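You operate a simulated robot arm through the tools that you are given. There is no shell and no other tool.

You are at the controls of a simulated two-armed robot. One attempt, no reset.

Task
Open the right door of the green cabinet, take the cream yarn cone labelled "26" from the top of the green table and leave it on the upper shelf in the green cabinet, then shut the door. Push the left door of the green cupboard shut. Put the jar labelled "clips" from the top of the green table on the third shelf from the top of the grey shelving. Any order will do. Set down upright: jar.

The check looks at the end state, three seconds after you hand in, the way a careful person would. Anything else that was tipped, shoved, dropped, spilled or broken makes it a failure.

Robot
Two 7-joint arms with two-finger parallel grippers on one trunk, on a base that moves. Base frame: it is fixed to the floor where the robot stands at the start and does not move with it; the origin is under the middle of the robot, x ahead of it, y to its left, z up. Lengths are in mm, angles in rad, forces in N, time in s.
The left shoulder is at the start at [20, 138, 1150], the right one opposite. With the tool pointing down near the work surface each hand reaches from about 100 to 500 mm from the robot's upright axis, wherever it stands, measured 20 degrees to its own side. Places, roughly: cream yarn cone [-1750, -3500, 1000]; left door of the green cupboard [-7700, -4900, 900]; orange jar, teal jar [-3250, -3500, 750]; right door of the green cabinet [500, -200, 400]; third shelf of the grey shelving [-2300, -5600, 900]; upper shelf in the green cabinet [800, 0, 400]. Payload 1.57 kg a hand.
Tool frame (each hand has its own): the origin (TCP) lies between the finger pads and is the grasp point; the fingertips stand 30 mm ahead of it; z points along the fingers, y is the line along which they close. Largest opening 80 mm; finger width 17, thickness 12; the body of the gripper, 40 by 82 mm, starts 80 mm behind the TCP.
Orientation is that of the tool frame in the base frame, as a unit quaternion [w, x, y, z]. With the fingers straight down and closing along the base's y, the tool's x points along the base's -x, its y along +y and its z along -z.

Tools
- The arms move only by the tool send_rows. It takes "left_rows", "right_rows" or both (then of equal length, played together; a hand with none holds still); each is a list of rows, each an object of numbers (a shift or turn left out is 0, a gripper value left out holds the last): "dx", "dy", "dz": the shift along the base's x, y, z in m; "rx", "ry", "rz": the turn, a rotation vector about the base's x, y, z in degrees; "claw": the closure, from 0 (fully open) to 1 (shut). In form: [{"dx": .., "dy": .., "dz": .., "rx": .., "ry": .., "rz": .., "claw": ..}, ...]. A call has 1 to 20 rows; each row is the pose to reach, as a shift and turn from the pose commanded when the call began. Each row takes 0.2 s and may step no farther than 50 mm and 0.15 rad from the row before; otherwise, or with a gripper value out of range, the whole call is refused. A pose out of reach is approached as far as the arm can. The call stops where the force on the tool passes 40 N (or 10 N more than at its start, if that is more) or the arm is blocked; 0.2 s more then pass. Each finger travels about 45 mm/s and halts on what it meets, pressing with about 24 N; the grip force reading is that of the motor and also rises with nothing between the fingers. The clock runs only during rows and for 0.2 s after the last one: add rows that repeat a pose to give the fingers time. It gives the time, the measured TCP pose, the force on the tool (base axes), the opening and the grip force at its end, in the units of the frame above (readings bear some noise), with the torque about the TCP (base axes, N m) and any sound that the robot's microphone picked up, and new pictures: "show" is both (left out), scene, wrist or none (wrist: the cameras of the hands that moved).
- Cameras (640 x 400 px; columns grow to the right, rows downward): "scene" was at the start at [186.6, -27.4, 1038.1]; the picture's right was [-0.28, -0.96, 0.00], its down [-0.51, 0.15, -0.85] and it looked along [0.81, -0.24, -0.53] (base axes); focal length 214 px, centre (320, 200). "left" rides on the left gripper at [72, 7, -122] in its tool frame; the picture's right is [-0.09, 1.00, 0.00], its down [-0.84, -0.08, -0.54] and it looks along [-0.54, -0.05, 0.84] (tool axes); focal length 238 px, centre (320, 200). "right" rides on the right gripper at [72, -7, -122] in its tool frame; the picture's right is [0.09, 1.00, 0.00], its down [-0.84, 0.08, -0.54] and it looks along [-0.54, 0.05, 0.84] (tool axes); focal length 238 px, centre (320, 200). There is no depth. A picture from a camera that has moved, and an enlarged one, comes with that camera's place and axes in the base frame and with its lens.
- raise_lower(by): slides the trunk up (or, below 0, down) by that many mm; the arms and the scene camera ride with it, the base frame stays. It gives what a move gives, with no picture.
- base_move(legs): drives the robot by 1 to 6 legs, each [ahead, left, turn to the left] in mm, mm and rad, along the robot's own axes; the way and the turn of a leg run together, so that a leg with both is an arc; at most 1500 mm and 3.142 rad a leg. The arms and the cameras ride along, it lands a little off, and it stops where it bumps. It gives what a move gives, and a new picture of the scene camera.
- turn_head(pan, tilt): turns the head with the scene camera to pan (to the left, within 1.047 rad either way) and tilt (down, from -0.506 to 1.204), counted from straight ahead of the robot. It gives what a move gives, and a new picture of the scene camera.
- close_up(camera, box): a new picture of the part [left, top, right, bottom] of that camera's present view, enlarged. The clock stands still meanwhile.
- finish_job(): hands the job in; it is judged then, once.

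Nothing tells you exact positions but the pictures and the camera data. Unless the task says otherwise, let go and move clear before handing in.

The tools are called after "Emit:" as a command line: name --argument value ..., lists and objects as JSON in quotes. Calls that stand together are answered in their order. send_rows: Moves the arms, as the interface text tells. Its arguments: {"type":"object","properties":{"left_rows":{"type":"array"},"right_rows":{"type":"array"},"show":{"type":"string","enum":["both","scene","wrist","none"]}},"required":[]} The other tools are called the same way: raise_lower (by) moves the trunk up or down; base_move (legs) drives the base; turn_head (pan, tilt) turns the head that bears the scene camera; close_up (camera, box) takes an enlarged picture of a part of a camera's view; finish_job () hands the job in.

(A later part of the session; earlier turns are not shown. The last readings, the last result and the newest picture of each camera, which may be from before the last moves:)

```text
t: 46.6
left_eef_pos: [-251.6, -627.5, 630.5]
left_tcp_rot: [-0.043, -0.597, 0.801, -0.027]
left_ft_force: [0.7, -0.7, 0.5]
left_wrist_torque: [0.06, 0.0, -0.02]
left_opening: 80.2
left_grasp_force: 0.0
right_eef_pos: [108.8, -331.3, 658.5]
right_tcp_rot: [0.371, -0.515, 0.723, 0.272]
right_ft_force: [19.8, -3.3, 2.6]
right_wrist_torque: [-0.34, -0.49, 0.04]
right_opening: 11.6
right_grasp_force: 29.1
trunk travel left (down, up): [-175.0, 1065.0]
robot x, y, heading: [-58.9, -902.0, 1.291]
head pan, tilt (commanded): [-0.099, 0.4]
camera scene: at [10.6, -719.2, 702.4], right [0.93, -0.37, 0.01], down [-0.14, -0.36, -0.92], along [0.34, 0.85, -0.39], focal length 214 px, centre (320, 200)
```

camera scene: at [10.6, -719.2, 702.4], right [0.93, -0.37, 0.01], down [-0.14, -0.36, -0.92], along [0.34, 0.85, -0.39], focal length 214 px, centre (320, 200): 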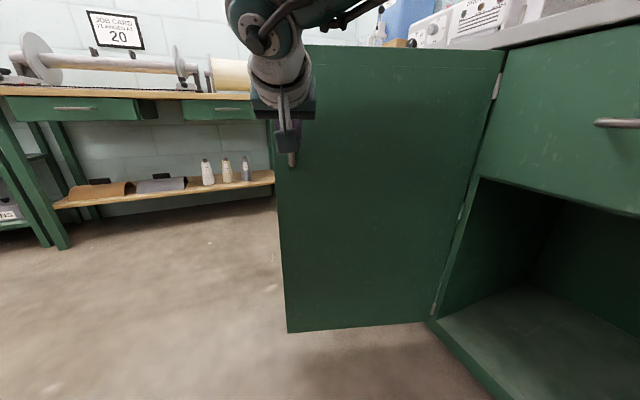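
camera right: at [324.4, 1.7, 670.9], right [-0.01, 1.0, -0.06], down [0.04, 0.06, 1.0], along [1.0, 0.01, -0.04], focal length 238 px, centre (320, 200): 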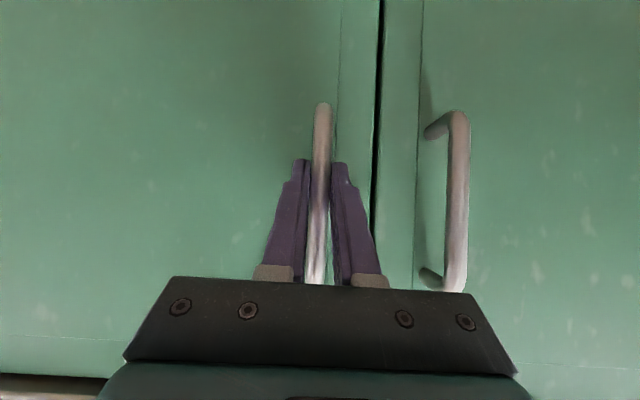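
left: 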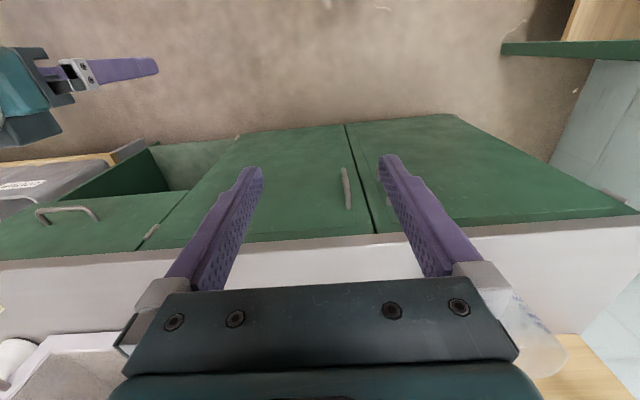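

The radial force is creeping up to 20 N, so I'll bias the next steps slightly toward the hinge and finish near 90°.

Emit:
base_move --legs '[[-40, -71, 0.1], [-40, -66, 0.1]]'

```text
t: 48.3
left_eef_pos: [-192.3, -773.6, 632.6]
left_tcp_rot: [-0.043, -0.674, 0.737, -0.028]
left_ft_force: [0.5, 0.7, 0.2]
left_wrist_torque: [0.03, 0.02, -0.01]
left_opening: 80.1
left_grasp_force: 0.1
right_eef_pos: [102.9, -412.3, 656.9]
right_tcp_rot: [0.34, -0.584, 0.668, 0.311]
right_ft_force: [-6.6, 0.4, 5.5]
right_wrist_torque: [-0.34, -0.57, 0.13]
right_opening: 11.6
right_grasp_force: 28.9
trunk travel left (down, up): [-175.0, 1065.0]
robot x, y, heading: [58.0, -1005.9, 1.492]
head pan, tilt (commanded): [-0.099, 0.4]
camera scene: at [83.9, -812.4, 702.3], right [0.98, -0.18, 0.0], down [-0.07, -0.38, -0.92], along [0.17, 0.91, -0.39], focal length 214 px, centre (320, 200)
```

scene: 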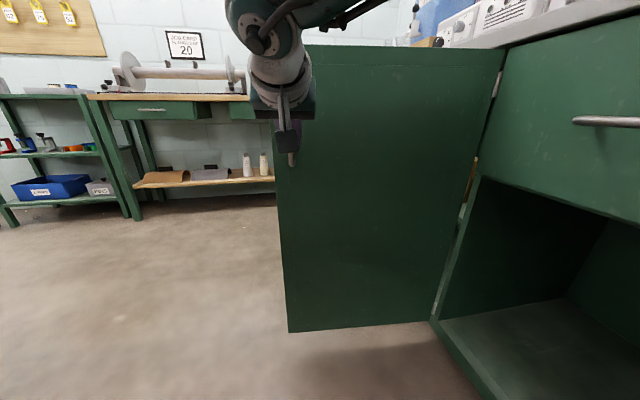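

The door is at about 87°. Two more small steps will give extra clearance.

Emit:
base_move --legs '[[-40, -62, 0.1], [-40, -62, 0.1]]'

```text
t: 50.0
left_eef_pos: [-106.2, -904.0, 632.5]
left_tcp_rot: [0.039, 0.743, -0.667, 0.033]
left_ft_force: [-0.6, 0.3, 0.6]
left_wrist_torque: [0.0, -0.01, 0.01]
left_opening: 80.0
left_grasp_force: 0.0
right_eef_pos: [112.4, -493.3, 657.7]
right_tcp_rot: [-0.308, 0.647, -0.608, -0.342]
right_ft_force: [1.8, 0.5, 4.6]
right_wrist_torque: [-0.17, -0.63, 0.12]
right_opening: 11.7
right_grasp_force: 29.3
trunk travel left (down, up): [-175.0, 1065.0]
robot x, y, heading: [182.8, -1079.2, 1.688]
head pan, tilt (commanded): [-0.099, 0.4]
camera scene: at [171.9, -889.0, 702.3], right [1.0, 0.02, 0.0], down [0.01, -0.39, -0.92], along [-0.01, 0.92, -0.39], focal length 214 px, centre (320, 200)
```

scene: 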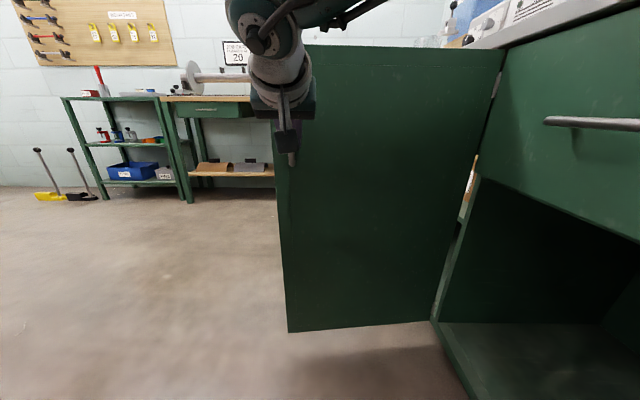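

The door is past 95°. I'll release the handle and back straight off it.

Emit:
send_rows --right_rows '[{"claw": 0}, {"claw": 0}, {"claw": 0}, {"claw": 0}, {"claw": 0}, {"claw": 0}]' --show "none"

Emit:
base_move --legs '[[-80, 0, 0], [-80, 120, 0]]'

```text
t: 51.4
left_eef_pos: [-107.4, -906.6, 632.4]
left_tcp_rot: [0.039, 0.743, -0.667, 0.034]
left_ft_force: [0.5, 0.2, 0.0]
left_wrist_torque: [-0.04, 0.02, 0.03]
left_opening: 80.2
left_grasp_force: 0.0
right_eef_pos: [111.4, -493.1, 657.2]
right_tcp_rot: [-0.307, 0.647, -0.607, -0.342]
right_ft_force: [-0.4, -0.3, 0.7]
right_wrist_torque: [-0.02, -0.01, -0.03]
right_opening: 80.1
right_grasp_force: 0.1
trunk travel left (down, up): [-175.0, 1065.0]
robot x, y, heading: [183.3, -1078.1, 1.687]
head pan, tilt (commanded): [-0.099, 0.4]
```

```text
t: 53.4
left_eef_pos: [-204.4, -1073.7, 631.1]
left_tcp_rot: [0.038, 0.743, -0.668, 0.032]
left_ft_force: [-0.7, -0.2, 0.1]
left_wrist_torque: [-0.01, 0.04, 0.03]
left_opening: 80.1
left_grasp_force: 0.1
right_eef_pos: [14.4, -660.8, 658.4]
right_tcp_rot: [-0.309, 0.646, -0.608, -0.343]
right_ft_force: [-0.2, -0.5, -0.3]
right_wrist_torque: [-0.01, 0.0, 0.03]
right_opening: 80.1
right_grasp_force: 0.0
trunk travel left (down, up): [-175.0, 1065.0]
robot x, y, heading: [84.9, -1247.0, 1.679]
head pan, tilt (commanded): [-0.099, 0.4]
camera scene: at [72.6, -1058.3, 702.4], right [1.0, 0.01, 0.0], down [0.01, -0.39, -0.92], along [-0.01, 0.92, -0.39], focal length 214 px, centre (320, 200)
```

scene: 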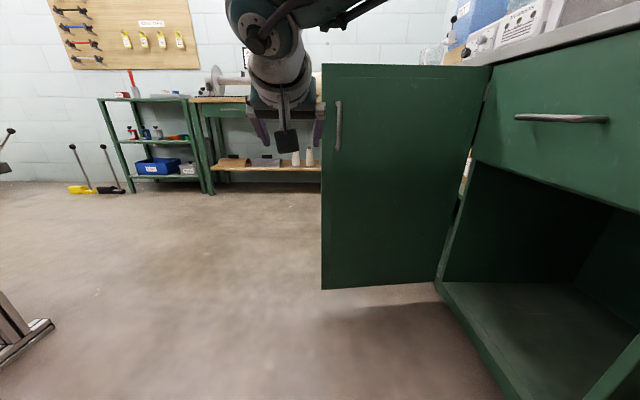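

The door stays open on its own. I'll tuck the right arm back in with the tool down, then face down the aisle.

Emit:
send_rows --right_rows '[{"dx": 0.024, "dy": -0.022, "dz": -0.015, "rx": -4.6, "ry": -0.5}, {"dx": 0.048, "dy": -0.044, "dz": -0.03, "rx": -9.1, "ry": -1.0}, {"dx": 0.072, "dy": -0.066, "dz": -0.045, "rx": -13.7, "ry": -1.5}, {"dx": 0.096, "dy": -0.088, "dz": -0.06, "rx": -18.2, "ry": -2.0}, {"dx": 0.12, "dy": -0.11, "dz": -0.075, "rx": -22.8, "ry": -2.5}, {"dx": 0.144, "dy": -0.132, "dz": -0.09, "rx": -27.4, "ry": -3.0}, {"dx": 0.168, "dy": -0.154, "dz": -0.105, "rx": -31.9, "ry": -3.5}, {"dx": 0.192, "dy": -0.176, "dz": -0.12, "rx": -36.5, "ry": -4.0}, {"dx": 0.216, "dy": -0.198, "dz": -0.135, "rx": -41, "ry": -4.5}, {"dx": 0.24, "dy": -0.22, "dz": -0.15, "rx": -45.6, "ry": -5.0}, {"dx": 0.264, "dy": -0.242, "dz": -0.165, "rx": -50.2, "ry": -5.5}, {"dx": 0.286, "dy": -0.26, "dz": -0.17, "rx": -54.7, "ry": -6.0}, {"dx": 0.286, "dy": -0.26, "dz": -0.17, "rx": -54.7, "ry": -6.0}]' --show "scene"

```text
t: 56.1
left_eef_pos: [-206.6, -1074.3, 632.8]
left_tcp_rot: [0.04, 0.743, -0.668, 0.034]
left_ft_force: [0.3, 0.9, 0.3]
left_wrist_torque: [0.0, 0.0, 0.02]
left_opening: 80.1
left_grasp_force: 0.1
right_eef_pos: [300.2, -922.9, 487.6]
right_tcp_rot: [-0.006, 0.731, -0.682, 0.007]
right_ft_force: [-0.1, 0.8, 0.0]
right_wrist_torque: [-0.02, 0.0, 0.01]
right_opening: 80.0
right_grasp_force: 0.1
trunk travel left (down, up): [-175.0, 1065.0]
robot x, y, heading: [83.3, -1246.1, 1.677]
head pan, tilt (commanded): [-0.099, 0.4]
camera scene: at [71.7, -1058.6, 702.3], right [1.0, 0.01, 0.0], down [0.01, -0.39, -0.92], along [-0.01, 0.92, -0.39], focal length 214 px, centre (320, 200)
```

scene: 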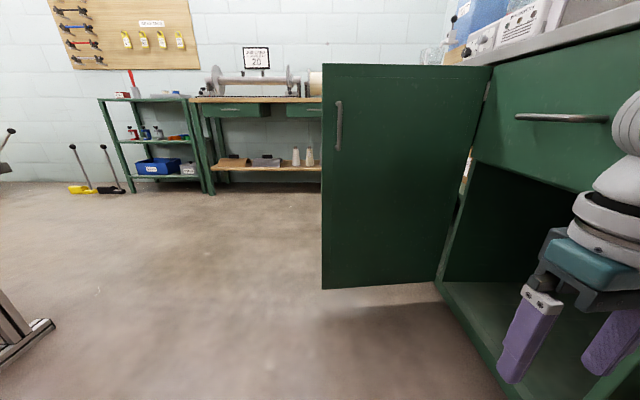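

The aisle centre is around x≈-25. I'll shift left, turn to face along the aisle, and raise the trunk for a better view.

Emit:
base_move --legs '[[0, 110, 0], [0, 0, 1.5], [0, 0, 1.53]]'

Emit:
raise_lower --by 350

Emit:
turn_head --pan 0.0 --tilt 0.35

Emit:
turn_head --pan -0.8 --tilt 0.35

```text
t: 64.7
left_eef_pos: [236.5, -1472.1, 633.2]
left_tcp_rot: [-0.031, 0.716, 0.696, 0.042]
left_ft_force: [0.6, 0.2, -0.4]
left_wrist_torque: [0.01, 0.01, -0.03]
left_opening: 80.1
left_grasp_force: 0.1
right_eef_pos: [-285.0, -1556.6, 488.1]
right_tcp_rot: [-0.008, 0.729, 0.685, -0.007]
right_ft_force: [-0.8, 0.0, -1.1]
right_wrist_torque: [-0.03, -0.06, -0.02]
right_opening: 79.9
right_grasp_force: 0.1
trunk travel left (down, up): [-175.0, 1065.0]
robot x, y, heading: [-28.5, -1258.8, -1.59]
head pan, tilt (commanded): [-0.099, 0.4]
camera scene: at [-39.6, -1455.2, 702.3], right [-0.99, 0.12, 0.0], down [0.05, 0.39, -0.92], along [-0.11, -0.91, -0.39], focal length 214 px, centre (320, 200)
```

scene: 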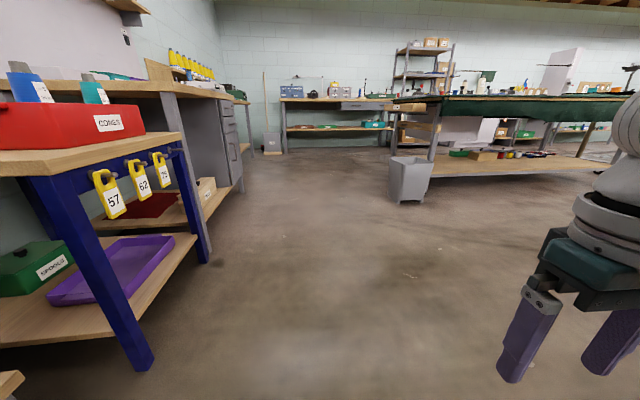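

```text
t: 68.1
left_eef_pos: [235.9, -1472.3, 982.1]
left_tcp_rot: [-0.032, 0.716, 0.696, 0.042]
left_ft_force: [-0.3, -0.9, 0.6]
left_wrist_torque: [0.0, 0.0, 0.0]
left_opening: 79.8
left_grasp_force: 0.0
right_eef_pos: [-285.2, -1556.5, 836.9]
right_tcp_rot: [-0.009, 0.729, 0.685, -0.006]
right_ft_force: [-0.6, 0.3, 0.5]
right_wrist_torque: [-0.01, 0.0, 0.02]
right_opening: 79.6
right_grasp_force: 0.0
trunk travel left (down, up): [-525.0, 715.0]
robot x, y, heading: [-23.9, -1260.2, -1.59]
head pan, tilt (commanded): [-0.099, 0.4]
```

```text
t: 68.8
left_eef_pos: [236.4, -1472.5, 982.2]
left_tcp_rot: [-0.031, 0.716, 0.696, 0.041]
left_ft_force: [1.2, 0.2, -0.3]
left_wrist_torque: [0.02, 0.01, 0.01]
left_opening: 79.9
left_grasp_force: 0.0
right_eef_pos: [-285.2, -1555.9, 836.6]
right_tcp_rot: [-0.008, 0.728, 0.686, -0.006]
right_ft_force: [0.0, -0.7, 0.0]
right_wrist_torque: [-0.02, 0.04, 0.0]
right_opening: 80.0
right_grasp_force: 0.0
trunk travel left (down, up): [-525.0, 715.0]
robot x, y, heading: [-25.1, -1263.7, -1.591]
head pan, tilt (commanded): [0.0, 0.351]
camera scene: at [-30.5, -1456.3, 1056.8], right [-1.0, 0.02, 0.0], down [0.01, 0.34, -0.94], along [-0.02, -0.94, -0.34], focal length 214 px, centre (320, 200)
```

scene: 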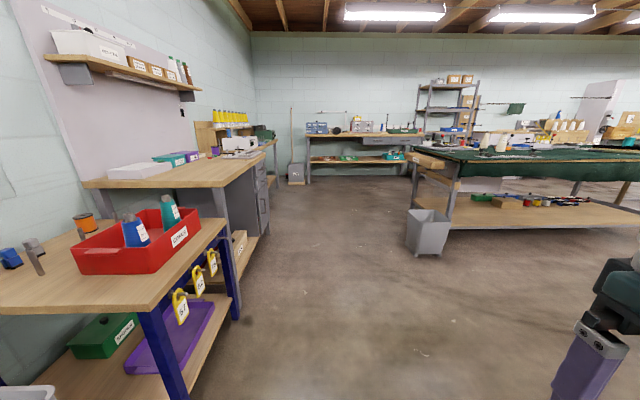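

```text
t: 69.9
left_eef_pos: [236.1, -1471.4, 983.4]
left_tcp_rot: [-0.031, 0.716, 0.696, 0.041]
left_ft_force: [0.1, 1.0, -0.7]
left_wrist_torque: [-0.02, -0.02, -0.02]
left_opening: 80.0
left_grasp_force: 0.0
right_eef_pos: [-283.0, -1556.6, 837.5]
right_tcp_rot: [-0.008, 0.729, 0.684, -0.006]
right_ft_force: [-1.0, 0.8, 0.3]
right_wrist_torque: [-0.02, -0.02, -0.02]
right_opening: 80.0
right_grasp_force: 0.0
trunk travel left (down, up): [-525.0, 715.0]
robot x, y, heading: [-27.3, -1261.2, -1.595]
head pan, tilt (commanded): [-0.799, 0.351]
camera scene: at [-96.6, -1426.9, 1056.8], right [-0.68, 0.73, 0.0], down [0.25, 0.23, -0.94], along [-0.69, -0.64, -0.34], focal length 214 px, centre (320, 200)
```

scene: 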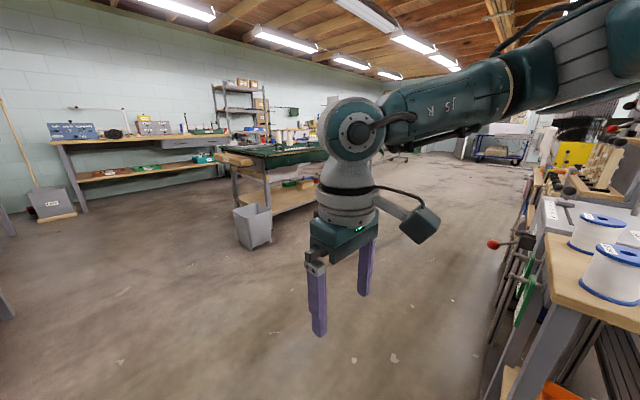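

The green-topped table starts near x≈-1100, beyond a grey bin. I'll zoom in on it.

Emit:
turn_head --pan -0.35 --tilt 0.2

Emit:
close_up --camera "scene" --box '[260, 130, 500, 280]'

Emit:
close_up --camera "scene" --box '[400, 150, 640, 300]'

```text
t: 70.8
left_eef_pos: [236.5, -1471.7, 982.6]
left_tcp_rot: [-0.031, 0.716, 0.696, 0.042]
left_ft_force: [-0.2, -0.1, 0.1]
left_wrist_torque: [-0.02, -0.01, 0.05]
left_opening: 80.1
left_grasp_force: 0.0
right_eef_pos: [-284.5, -1555.6, 836.6]
right_tcp_rot: [-0.009, 0.728, 0.686, -0.007]
right_ft_force: [0.6, 0.5, 0.5]
right_wrist_torque: [-0.01, -0.04, 0.02]
right_opening: 79.9
right_grasp_force: 0.0
trunk travel left (down, up): [-525.0, 715.0]
robot x, y, heading: [-30.8, -1264.5, -1.59]
head pan, tilt (commanded): [-0.351, 0.201]
camera scene: at [-62.4, -1450.1, 1070.8], right [-0.93, 0.36, 0.0], down [0.07, 0.19, -0.98], along [-0.36, -0.91, -0.2], focal length 214 px, centre (320, 200)
```

scene: 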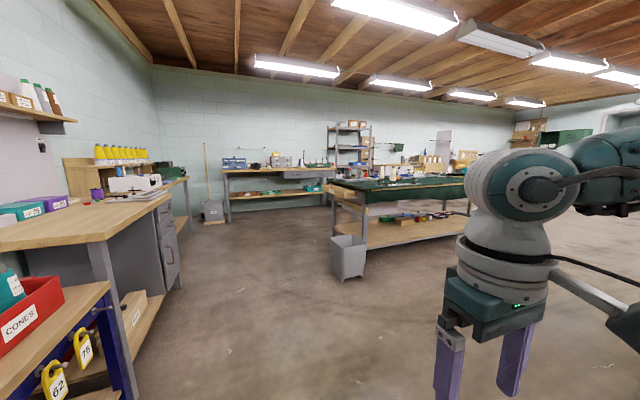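

```text
2.67 times, centred on (380, 205) of scene
camera zoom: at [-62.4, -1450.1, 1070.8], right [-0.93, 0.36, 0.0], down [0.07, 0.19, -0.98], along [-0.36, -0.91, -0.2], focal length 572 px, centre (160, 187)
```

zoom: 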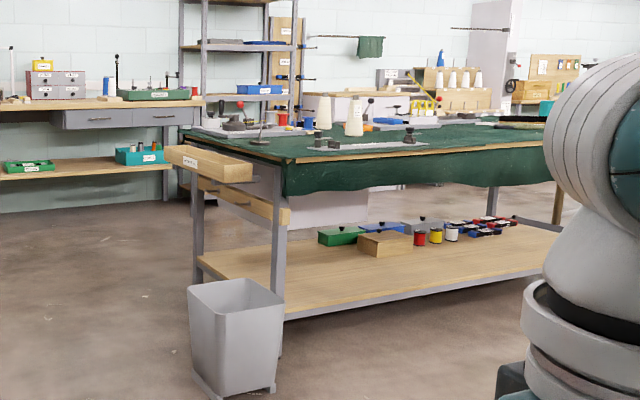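

```text
2.67 times, centred on (520, 225) of scene
camera zoom: at [-62.4, -1450.1, 1070.8], right [-0.93, 0.36, 0.0], down [0.07, 0.19, -0.98], along [-0.36, -0.91, -0.2], focal length 572 px, centre (-213, 133)
```

zoom: 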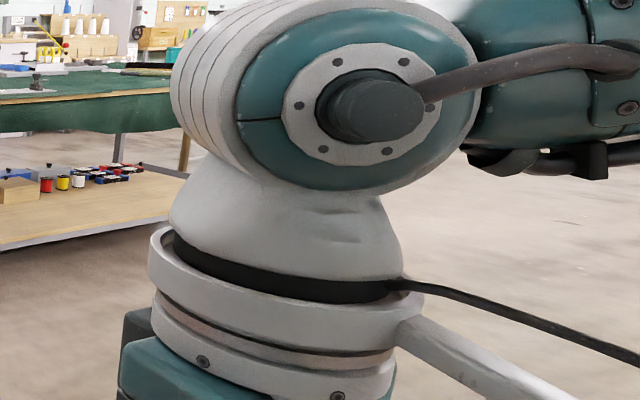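

The table's near edge is around y≈-3130 with its top near z≈770. Several cream cones stand near x≈-1700. I'll drive toward it through the open floor.

Emit:
base_move --legs '[[700, 0, 0], [450, -600, 0]]'

Emit:
turn_head --pan -0.6 --tilt 0.3

```text
t: 78.4
left_eef_pos: [-422.2, -2617.8, 982.2]
left_tcp_rot: [-0.031, 0.724, 0.688, 0.042]
left_ft_force: [-0.3, -0.2, 0.6]
left_wrist_torque: [-0.03, 0.0, -0.01]
left_opening: 79.8
left_grasp_force: 0.1
right_eef_pos: [-946.9, -2692.3, 837.1]
right_tcp_rot: [-0.008, 0.736, 0.677, -0.006]
right_ft_force: [-0.1, 0.1, 1.2]
right_wrist_torque: [0.0, -0.05, 0.03]
right_opening: 80.0
right_grasp_force: 0.1
trunk travel left (down, up): [-525.0, 715.0]
robot x, y, heading: [-678.3, -2401.8, -1.613]
head pan, tilt (commanded): [-0.351, 0.201]
camera scene: at [-721.5, -2589.5, 1070.8], right [-0.92, 0.38, 0.0], down [0.08, 0.18, -0.98], along [-0.37, -0.91, -0.2], focal length 214 px, centre (320, 200)
```

scene: 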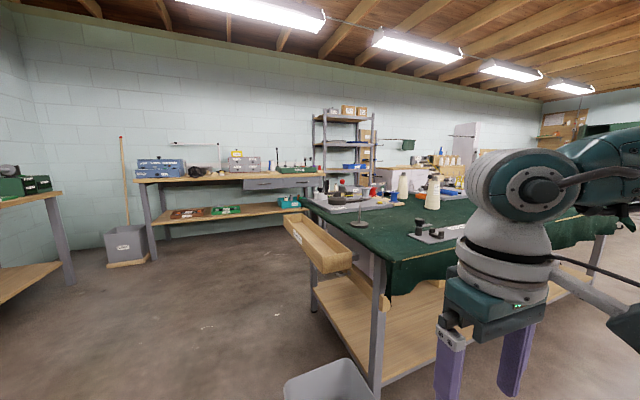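

```text
t: 79.2
left_eef_pos: [-423.4, -2618.5, 982.0]
left_tcp_rot: [-0.03, 0.724, 0.688, 0.042]
left_ft_force: [0.0, 0.5, 0.1]
left_wrist_torque: [-0.01, -0.02, 0.02]
left_opening: 79.7
left_grasp_force: 0.1
right_eef_pos: [-946.2, -2691.3, 837.5]
right_tcp_rot: [-0.008, 0.735, 0.678, -0.006]
right_ft_force: [0.0, 0.1, -0.5]
right_wrist_torque: [0.01, 0.01, 0.01]
right_opening: 80.3
right_grasp_force: 0.1
trunk travel left (down, up): [-525.0, 715.0]
robot x, y, heading: [-680.0, -2398.3, -1.614]
head pan, tilt (commanded): [-0.6, 0.3]
camera scene: at [-741.6, -2578.2, 1061.5], right [-0.8, 0.6, 0.0], down [0.18, 0.24, -0.96], along [-0.57, -0.77, -0.3], focal length 214 px, centre (320, 200)
```

scene: 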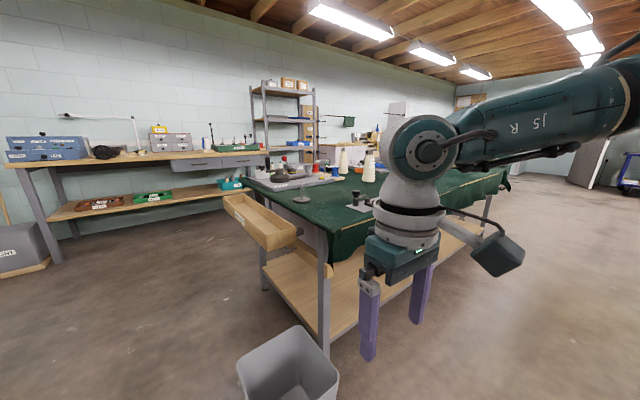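

I'll check what's on my right before sliding along the table.

Emit:
turn_head --pan -1.047 --tilt 0.3

Emit:
close_up --camera "scene" --box '[100, 120, 340, 270]'

```text
t: 80.1
left_eef_pos: [-423.4, -2617.9, 981.6]
left_tcp_rot: [-0.03, 0.723, 0.688, 0.042]
left_ft_force: [0.7, -0.3, -0.2]
left_wrist_torque: [-0.02, -0.02, 0.01]
left_opening: 80.1
left_grasp_force: 0.1
right_eef_pos: [-947.5, -2691.3, 837.7]
right_tcp_rot: [-0.008, 0.735, 0.678, -0.006]
right_ft_force: [0.4, 0.3, 0.0]
right_wrist_torque: [-0.02, 0.02, 0.02]
right_opening: 80.4
right_grasp_force: 0.2
trunk travel left (down, up): [-525.0, 715.0]
robot x, y, heading: [-683.8, -2398.9, -1.615]
head pan, tilt (commanded): [-1.047, 0.3]
camera scene: at [-768.5, -2546.7, 1061.5], right [-0.47, 0.88, 0.0], down [0.26, 0.14, -0.96], along [-0.85, -0.44, -0.3], focal length 214 px, centre (320, 200)
```

scene: 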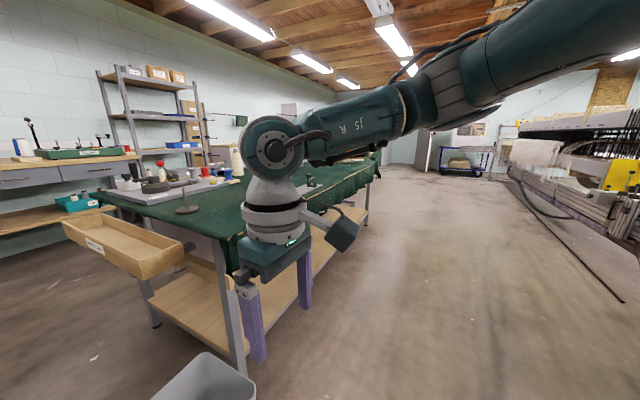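

```text
2.67 times, centred on (220, 195) of scene
camera zoom: at [-768.5, -2546.7, 1061.5], right [-0.47, 0.88, 0.0], down [0.26, 0.14, -0.96], along [-0.85, -0.44, -0.3], focal length 572 px, centre (587, 213)
```

zoom: 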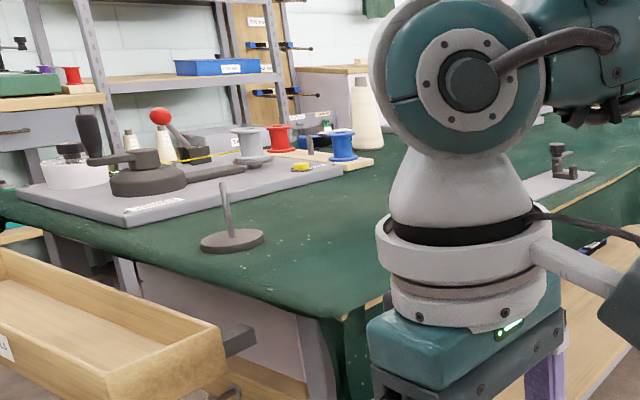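

The corridor between the table and the machine is about 1.8 m wide. I'll slide along to roughly x≈-1700.

Emit:
base_move --legs '[[0, -500, 0.022], [0, -500, 0.022]]'

Emit:
turn_head --pan 0.0 --tilt 0.4

Emit:
close_up --camera "scene" --box '[200, 120, 440, 270]'

```text
t: 85.6
left_eef_pos: [-1420.3, -2590.4, 983.0]
left_tcp_rot: [-0.032, 0.712, 0.7, 0.042]
left_ft_force: [-0.5, -0.1, 0.0]
left_wrist_torque: [0.01, -0.01, 0.0]
left_opening: 79.8
left_grasp_force: 0.0
right_eef_pos: [-1940.8, -2681.4, 835.1]
right_tcp_rot: [-0.008, 0.725, 0.689, -0.007]
right_ft_force: [-0.4, -0.6, 0.0]
right_wrist_torque: [-0.02, 0.0, -0.04]
right_opening: 79.9
right_grasp_force: 0.1
trunk travel left (down, up): [-525.0, 715.0]
robot x, y, heading: [-1684.3, -2381.3, -1.583]
head pan, tilt (commanded): [-1.047, 0.3]
camera scene: at [-1767.8, -2530.9, 1061.5], right [-0.49, 0.87, 0.0], down [0.26, 0.15, -0.96], along [-0.83, -0.47, -0.3], focal length 214 px, centre (320, 200)
```

scene: 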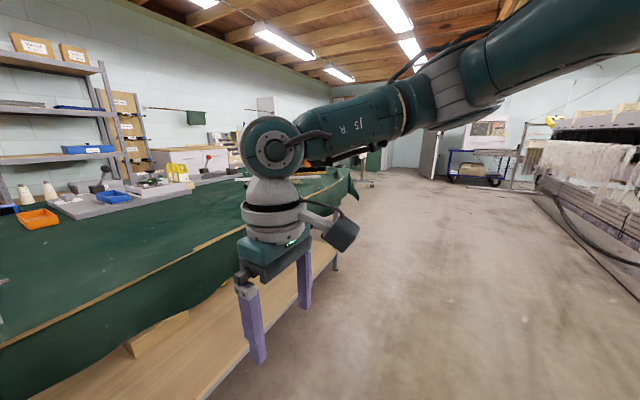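

```text
t: 86.9
left_eef_pos: [-1420.0, -2589.0, 982.2]
left_tcp_rot: [-0.031, 0.711, 0.701, 0.041]
left_ft_force: [0.5, -0.1, 0.1]
left_wrist_torque: [0.01, -0.04, -0.04]
left_opening: 79.9
left_grasp_force: 0.1
right_eef_pos: [-1939.8, -2680.8, 837.5]
right_tcp_rot: [-0.007, 0.724, 0.69, -0.007]
right_ft_force: [0.0, -0.2, 0.4]
right_wrist_torque: [-0.01, -0.03, 0.01]
right_opening: 80.1
right_grasp_force: 0.0
trunk travel left (down, up): [-525.0, 715.0]
robot x, y, heading: [-1686.9, -2383.3, -1.583]
head pan, tilt (commanded): [0.0, 0.4]
camera scene: at [-1687.2, -2577.3, 1052.3], right [-1.0, 0.01, 0.0], down [0.0, 0.39, -0.92], along [-0.01, -0.92, -0.39], focal length 214 px, centre (320, 200)
```

scene: 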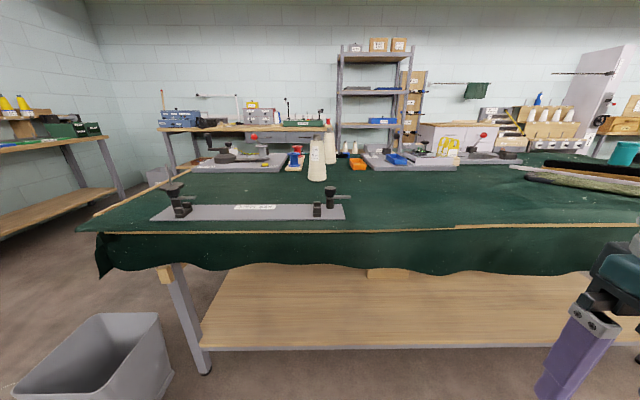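

```text
2.67 times, centred on (320, 195) of scene
camera zoom: at [-1687.2, -2577.3, 1052.3], right [-1.0, 0.01, 0.0], down [0.0, 0.39, -0.92], along [-0.01, -0.92, -0.39], focal length 572 px, centre (320, 213)
```

zoom: 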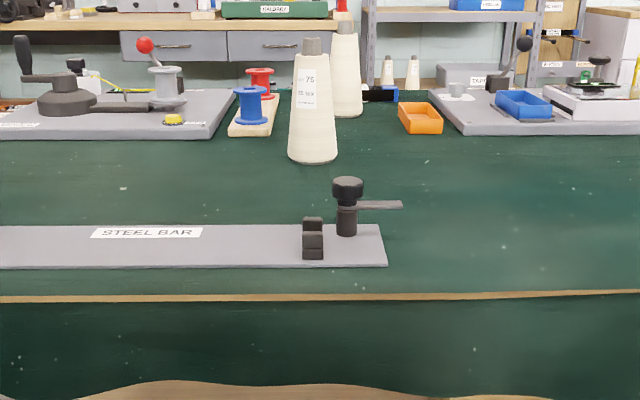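

I'll read the cone labels.

Emit:
close_up --camera "scene" --box '[295, 125, 375, 185]'

Emit:
close_up --camera "scene" --box '[440, 80, 640, 220]'

```text
6.67 times, centred on (335, 155) of scene
camera zoom: at [-1687.2, -2577.3, 1052.3], right [-1.0, 0.01, 0.0], down [0.0, 0.39, -0.92], along [-0.01, -0.92, -0.39], focal length 1430 px, centre (220, 500)
```

zoom: 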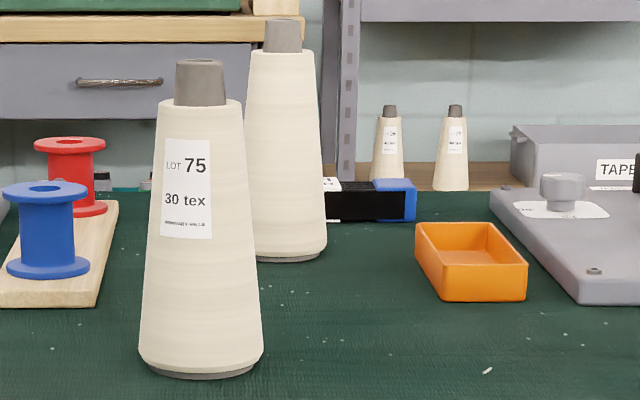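

```text
2.86 times, centred on (540, 150) of scene
camera zoom: at [-1687.2, -2577.3, 1052.3], right [-1.0, 0.01, 0.0], down [0.0, 0.39, -0.92], along [-0.01, -0.92, -0.39], focal length 613 px, centre (-309, 343)
```

zoom: 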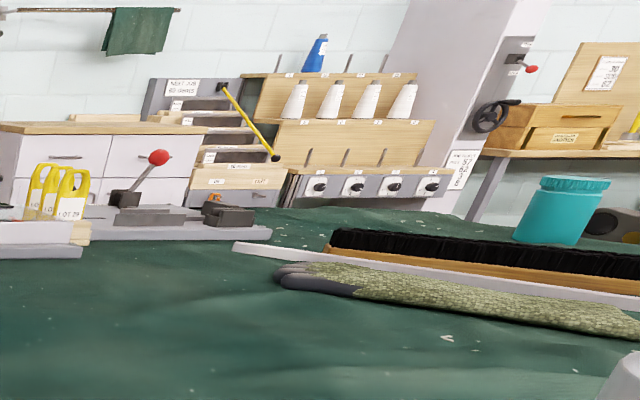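

The front cone is lot 75, so the one behind it, near (-1755, -3790), is probably "26". It's closer to the table's far side (back edge y≈-4066). I'll go around the end of the table to the far side, keeping clear of the bin and the drawer.

Emit:
base_move --legs '[[0, 1230, 0], [1100, 0, 0.01], [1050, 0, 0]]'

```text
t: 103.7
left_eef_pos: [-324.9, -4853.1, 983.0]
left_tcp_rot: [-0.03, 0.732, 0.679, 0.042]
left_ft_force: [0.1, -0.6, 0.2]
left_wrist_torque: [0.02, 0.0, 0.02]
left_opening: 79.8
left_grasp_force: 0.0
right_eef_pos: [-850.7, -4913.7, 837.4]
right_tcp_rot: [-0.008, 0.744, 0.668, -0.006]
right_ft_force: [-0.6, -0.9, -0.5]
right_wrist_torque: [-0.01, 0.02, 0.02]
right_opening: 80.1
right_grasp_force: 0.0
trunk travel left (down, up): [-525.0, 715.0]
robot x, y, heading: [-573.2, -4629.4, -1.637]
head pan, tilt (commanded): [0.0, 0.4]
camera scene: at [-591.0, -4824.5, 1052.3], right [-1.0, 0.07, 0.0], down [0.03, 0.39, -0.92], along [-0.06, -0.92, -0.39], focal length 214 px, centre (320, 200)
```

scene: 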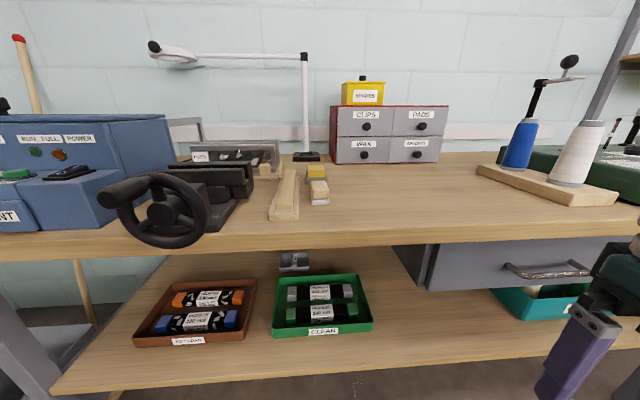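

I'm past the table end, facing the back bench. I'll back off a little and turn to face the table from its far side.

Emit:
base_move --legs '[[-110, 0, 0], [0, 0, -1.5], [0, 0, -1.57]]'

Emit:
turn_head --pan 0.9 --tilt 0.35

```text
t: 112.3
left_eef_pos: [-850.2, -4329.9, 982.5]
left_tcp_rot: [0.041, 0.722, -0.69, 0.032]
left_ft_force: [1.1, 0.5, -0.2]
left_wrist_torque: [-0.01, 0.0, -0.02]
left_opening: 80.2
left_grasp_force: 0.0
right_eef_pos: [-336.5, -4207.2, 837.7]
right_tcp_rot: [-0.006, 0.712, -0.702, 0.008]
right_ft_force: [-0.2, -1.0, 0.1]
right_wrist_torque: [0.01, -0.04, 0.0]
right_opening: 80.1
right_grasp_force: 0.0
trunk travel left (down, up): [-525.0, 715.0]
robot x, y, heading: [-570.3, -4521.1, 1.625]
head pan, tilt (commanded): [0.0, 0.4]
camera scene: at [-581.5, -4330.6, 1052.3], right [1.0, 0.06, 0.0], down [0.02, -0.39, -0.92], along [-0.05, 0.92, -0.39], focal length 214 px, centre (320, 200)
```

scene: 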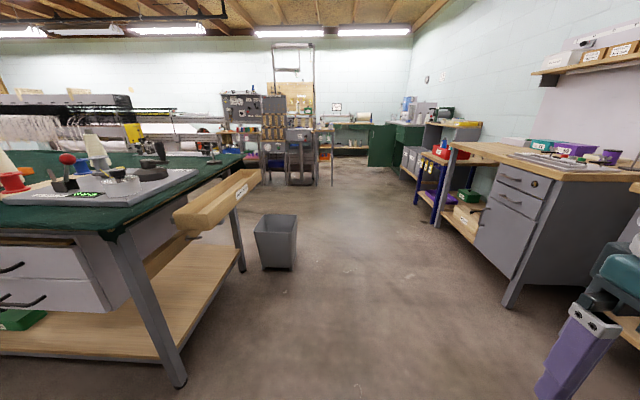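

```text
t: 113.5
left_eef_pos: [-851.0, -4330.6, 981.9]
left_tcp_rot: [0.041, 0.722, -0.69, 0.033]
left_ft_force: [-0.3, 0.0, 0.9]
left_wrist_torque: [-0.01, -0.03, -0.01]
left_opening: 80.1
left_grasp_force: 0.2
right_eef_pos: [-337.7, -4207.9, 837.1]
right_tcp_rot: [-0.006, 0.712, -0.702, 0.009]
right_ft_force: [-0.6, -0.3, 0.0]
right_wrist_torque: [0.03, 0.02, 0.01]
right_opening: 80.0
right_grasp_force: 0.1
trunk travel left (down, up): [-525.0, 715.0]
robot x, y, heading: [-570.1, -4519.8, 1.626]
head pan, tilt (commanded): [0.901, 0.351]
camera scene: at [-652.4, -4369.4, 1056.8], right [0.58, 0.82, 0.0], down [0.28, -0.2, -0.94], along [-0.77, 0.54, -0.34], focal length 214 px, centre (320, 200)
```

scene: 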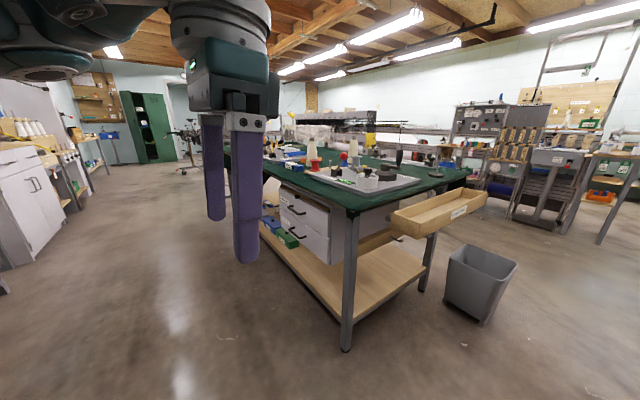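

I can see the far cupboard with its left door open. I'll zoom in on the cones from this side.

Emit:
close_up --camera "scene" --box '[240, 120, 480, 270]'

Emit:
close_up --camera "scene" --box '[280, 130, 380, 192]'

Emit:
close_up --camera "scene" --box '[60, 60, 200, 200]'

```text
2.67 times, centred on (360, 195) of scene
camera zoom: at [-652.4, -4369.4, 1056.8], right [0.58, 0.82, 0.0], down [0.28, -0.2, -0.94], along [-0.77, 0.54, -0.34], focal length 572 px, centre (213, 213)
```

zoom: 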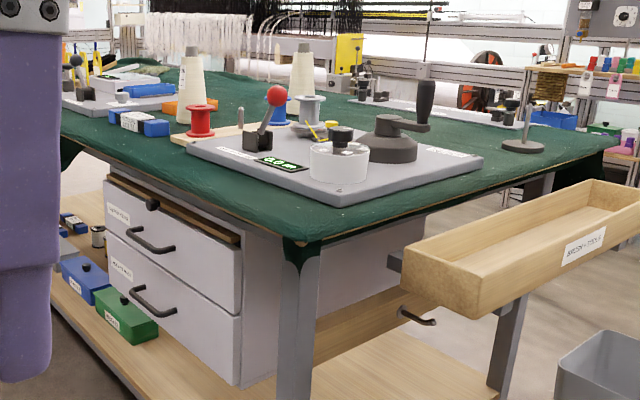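

```text
6.40 times, centred on (330, 161) of scene
camera zoom: at [-652.4, -4369.4, 1056.8], right [0.58, 0.82, 0.0], down [0.28, -0.2, -0.94], along [-0.77, 0.54, -0.34], focal length 1373 px, centre (256, 450)
```

zoom: 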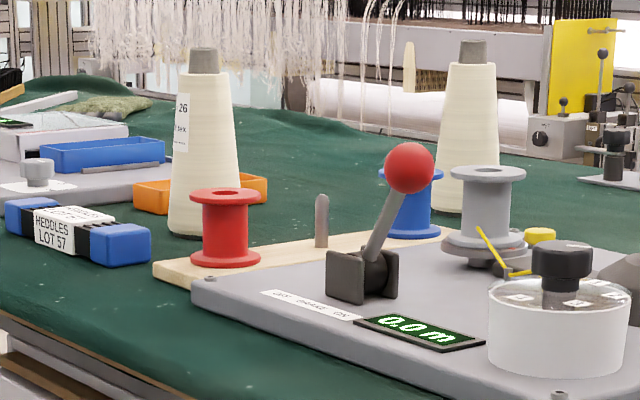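

```text
2.86 times, centred on (130, 130) of scene
camera zoom: at [-652.4, -4369.4, 1056.8], right [0.58, 0.82, 0.0], down [0.28, -0.2, -0.94], along [-0.77, 0.54, -0.34], focal length 613 px, centre (863, 400)
```

zoom: 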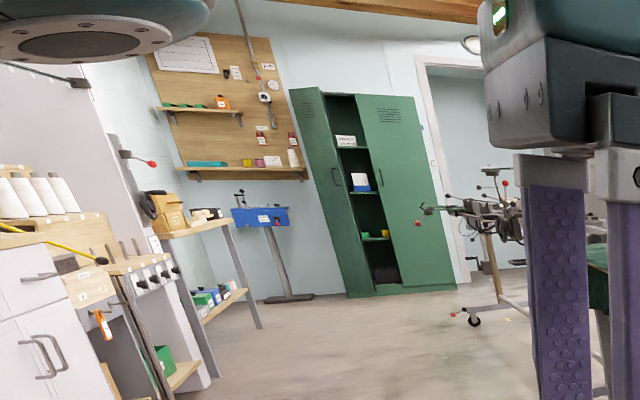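

The cone marked "26" is confirmed near (-1750, -3660), and the table top is at about z≈790–800. I'll slide along the far side of the table to the jars first.

Emit:
base_move --legs '[[0, 0, -0.055], [0, 1180, 0]]'

Emit:
close_up --camera "scene" --box '[280, 100, 640, 325]'

```text
t: 119.8
left_eef_pos: [-1984.8, -4299.7, 982.8]
left_tcp_rot: [-0.042, -0.696, 0.716, -0.031]
left_ft_force: [-1.3, -0.8, 0.1]
left_wrist_torque: [-0.01, 0.01, 0.03]
left_opening: 80.0
left_grasp_force: 0.0
right_eef_pos: [-1463.5, -4215.2, 837.8]
right_tcp_rot: [0.007, -0.686, 0.728, -0.008]
right_ft_force: [1.0, -0.5, 0.4]
right_wrist_torque: [0.01, -0.01, -0.02]
right_opening: 80.1
right_grasp_force: 0.0
trunk travel left (down, up): [-525.0, 715.0]
robot x, y, heading: [-1724.6, -4512.1, 1.556]
head pan, tilt (commanded): [0.901, 0.351]
camera scene: at [-1789.9, -4353.2, 1056.8], right [0.64, 0.77, 0.0], down [0.26, -0.22, -0.94], along [-0.72, 0.6, -0.34], focal length 214 px, centre (320, 200)
```

scene: 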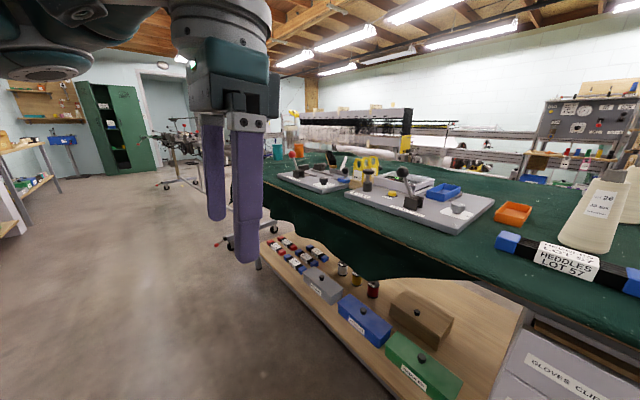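

```text
1.78 times, centred on (460, 212) of scene
camera zoom: at [-1789.9, -4353.2, 1056.8], right [0.64, 0.77, 0.0], down [0.26, -0.22, -0.94], along [-0.72, 0.6, -0.34], focal length 381 px, centre (71, 178)
```

zoom: 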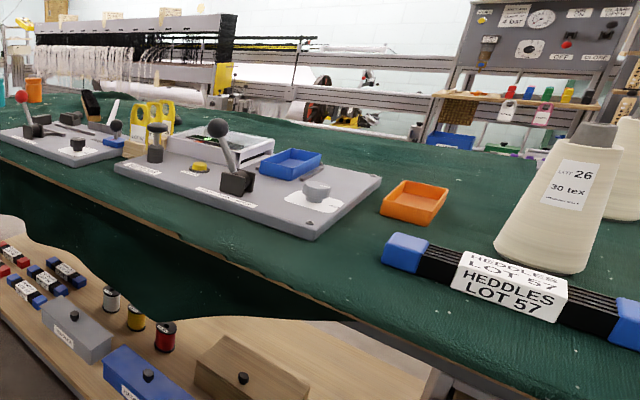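

The lot 26 cone has a low heddle bundle in front of it. I'll continue toward the jars; there's a wheeled trolley beyond the table end to watch for.

Emit:
base_move --legs '[[0, 900, 0.0]]'

Emit:
turn_head --pan 0.4 --tilt 0.35

```text
t: 124.5
left_eef_pos: [-2880.0, -4285.0, 983.4]
left_tcp_rot: [-0.042, -0.697, 0.715, -0.031]
left_ft_force: [0.8, 0.1, -0.5]
left_wrist_torque: [-0.03, 0.0, -0.01]
left_opening: 80.0
left_grasp_force: 0.1
right_eef_pos: [-2360.1, -4199.5, 836.3]
right_tcp_rot: [0.007, -0.686, 0.727, -0.009]
right_ft_force: [-0.2, 1.1, 0.6]
right_wrist_torque: [-0.02, 0.03, 0.01]
right_opening: 80.0
right_grasp_force: 0.1
trunk travel left (down, up): [-525.0, 715.0]
robot x, y, heading: [-2617.3, -4495.1, 1.553]
head pan, tilt (commanded): [0.901, 0.351]
camera scene: at [-2685.4, -4336.9, 1056.8], right [0.63, 0.77, 0.0], down [0.27, -0.22, -0.94], along [-0.73, 0.6, -0.34], focal length 214 px, centre (320, 200)
```

scene: 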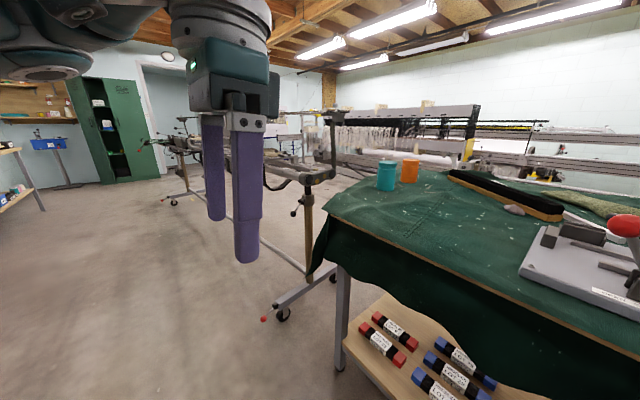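

```text
t: 125.4
left_eef_pos: [-2880.8, -4284.1, 982.5]
left_tcp_rot: [-0.041, -0.696, 0.716, -0.031]
left_ft_force: [-0.3, 0.3, 1.0]
left_wrist_torque: [-0.01, 0.02, -0.01]
left_opening: 79.9
left_grasp_force: 0.0
right_eef_pos: [-2359.9, -4198.2, 837.9]
right_tcp_rot: [0.006, -0.686, 0.728, -0.007]
right_ft_force: [-0.3, -0.2, -0.8]
right_wrist_torque: [0.02, 0.02, -0.02]
right_opening: 80.0
right_grasp_force: 0.1
trunk travel left (down, up): [-525.0, 715.0]
robot x, y, heading: [-2614.3, -4493.1, 1.552]
head pan, tilt (commanded): [0.4, 0.351]
camera scene: at [-2648.2, -4309.7, 1056.8], right [0.93, 0.37, 0.0], down [0.13, -0.32, -0.94], along [-0.35, 0.87, -0.34], focal length 214 px, centre (320, 200)
```

scene: 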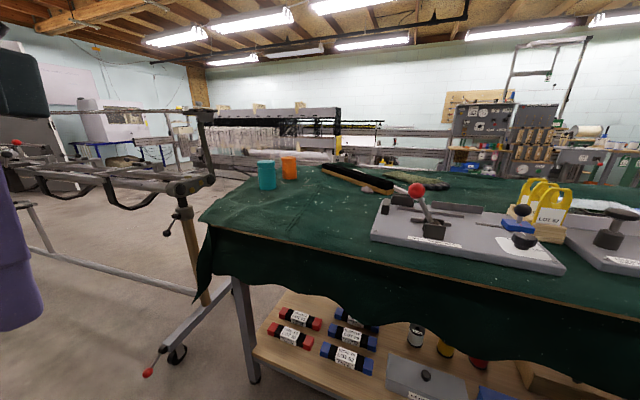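

Both jars are at this end of the table. I'll zoom in on their labels.

Emit:
close_up --camera "scene" --box '[240, 145, 320, 195]'

Emit:
close_up --camera "scene" --box '[0, 80, 320, 280]'

Emit:
close_up --camera "scene" --box '[180, 130, 420, 280]'

```text
8.00 times, centred on (280, 170) of scene
camera zoom: at [-2648.2, -4309.7, 1056.8], right [0.93, 0.37, 0.0], down [0.13, -0.32, -0.94], along [-0.35, 0.87, -0.34], focal length 1716 px, centre (640, 440)
```

zoom: 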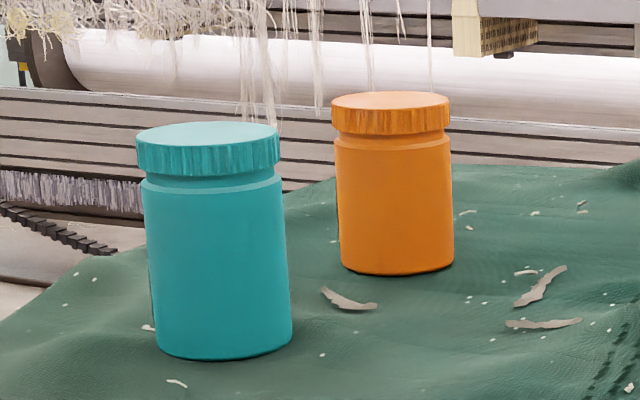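

```text
2.00 times, centred on (160, 180) of scene
camera zoom: at [-2648.2, -4309.7, 1056.8], right [0.93, 0.37, 0.0], down [0.13, -0.32, -0.94], along [-0.35, 0.87, -0.34], focal length 429 px, centre (640, 240)
```

zoom: 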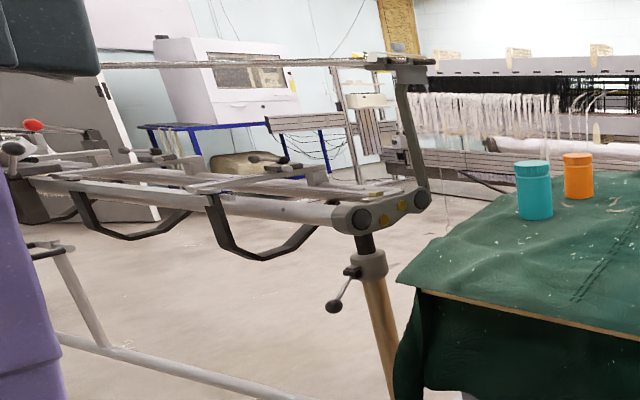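

```text
2.67 times, centred on (300, 205) of scene
camera zoom: at [-2648.2, -4309.7, 1056.8], right [0.93, 0.37, 0.0], down [0.13, -0.32, -0.94], along [-0.35, 0.87, -0.34], focal length 572 px, centre (373, 187)
```

zoom: 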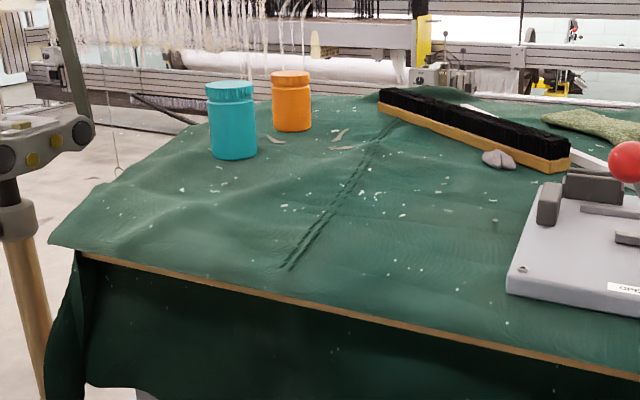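

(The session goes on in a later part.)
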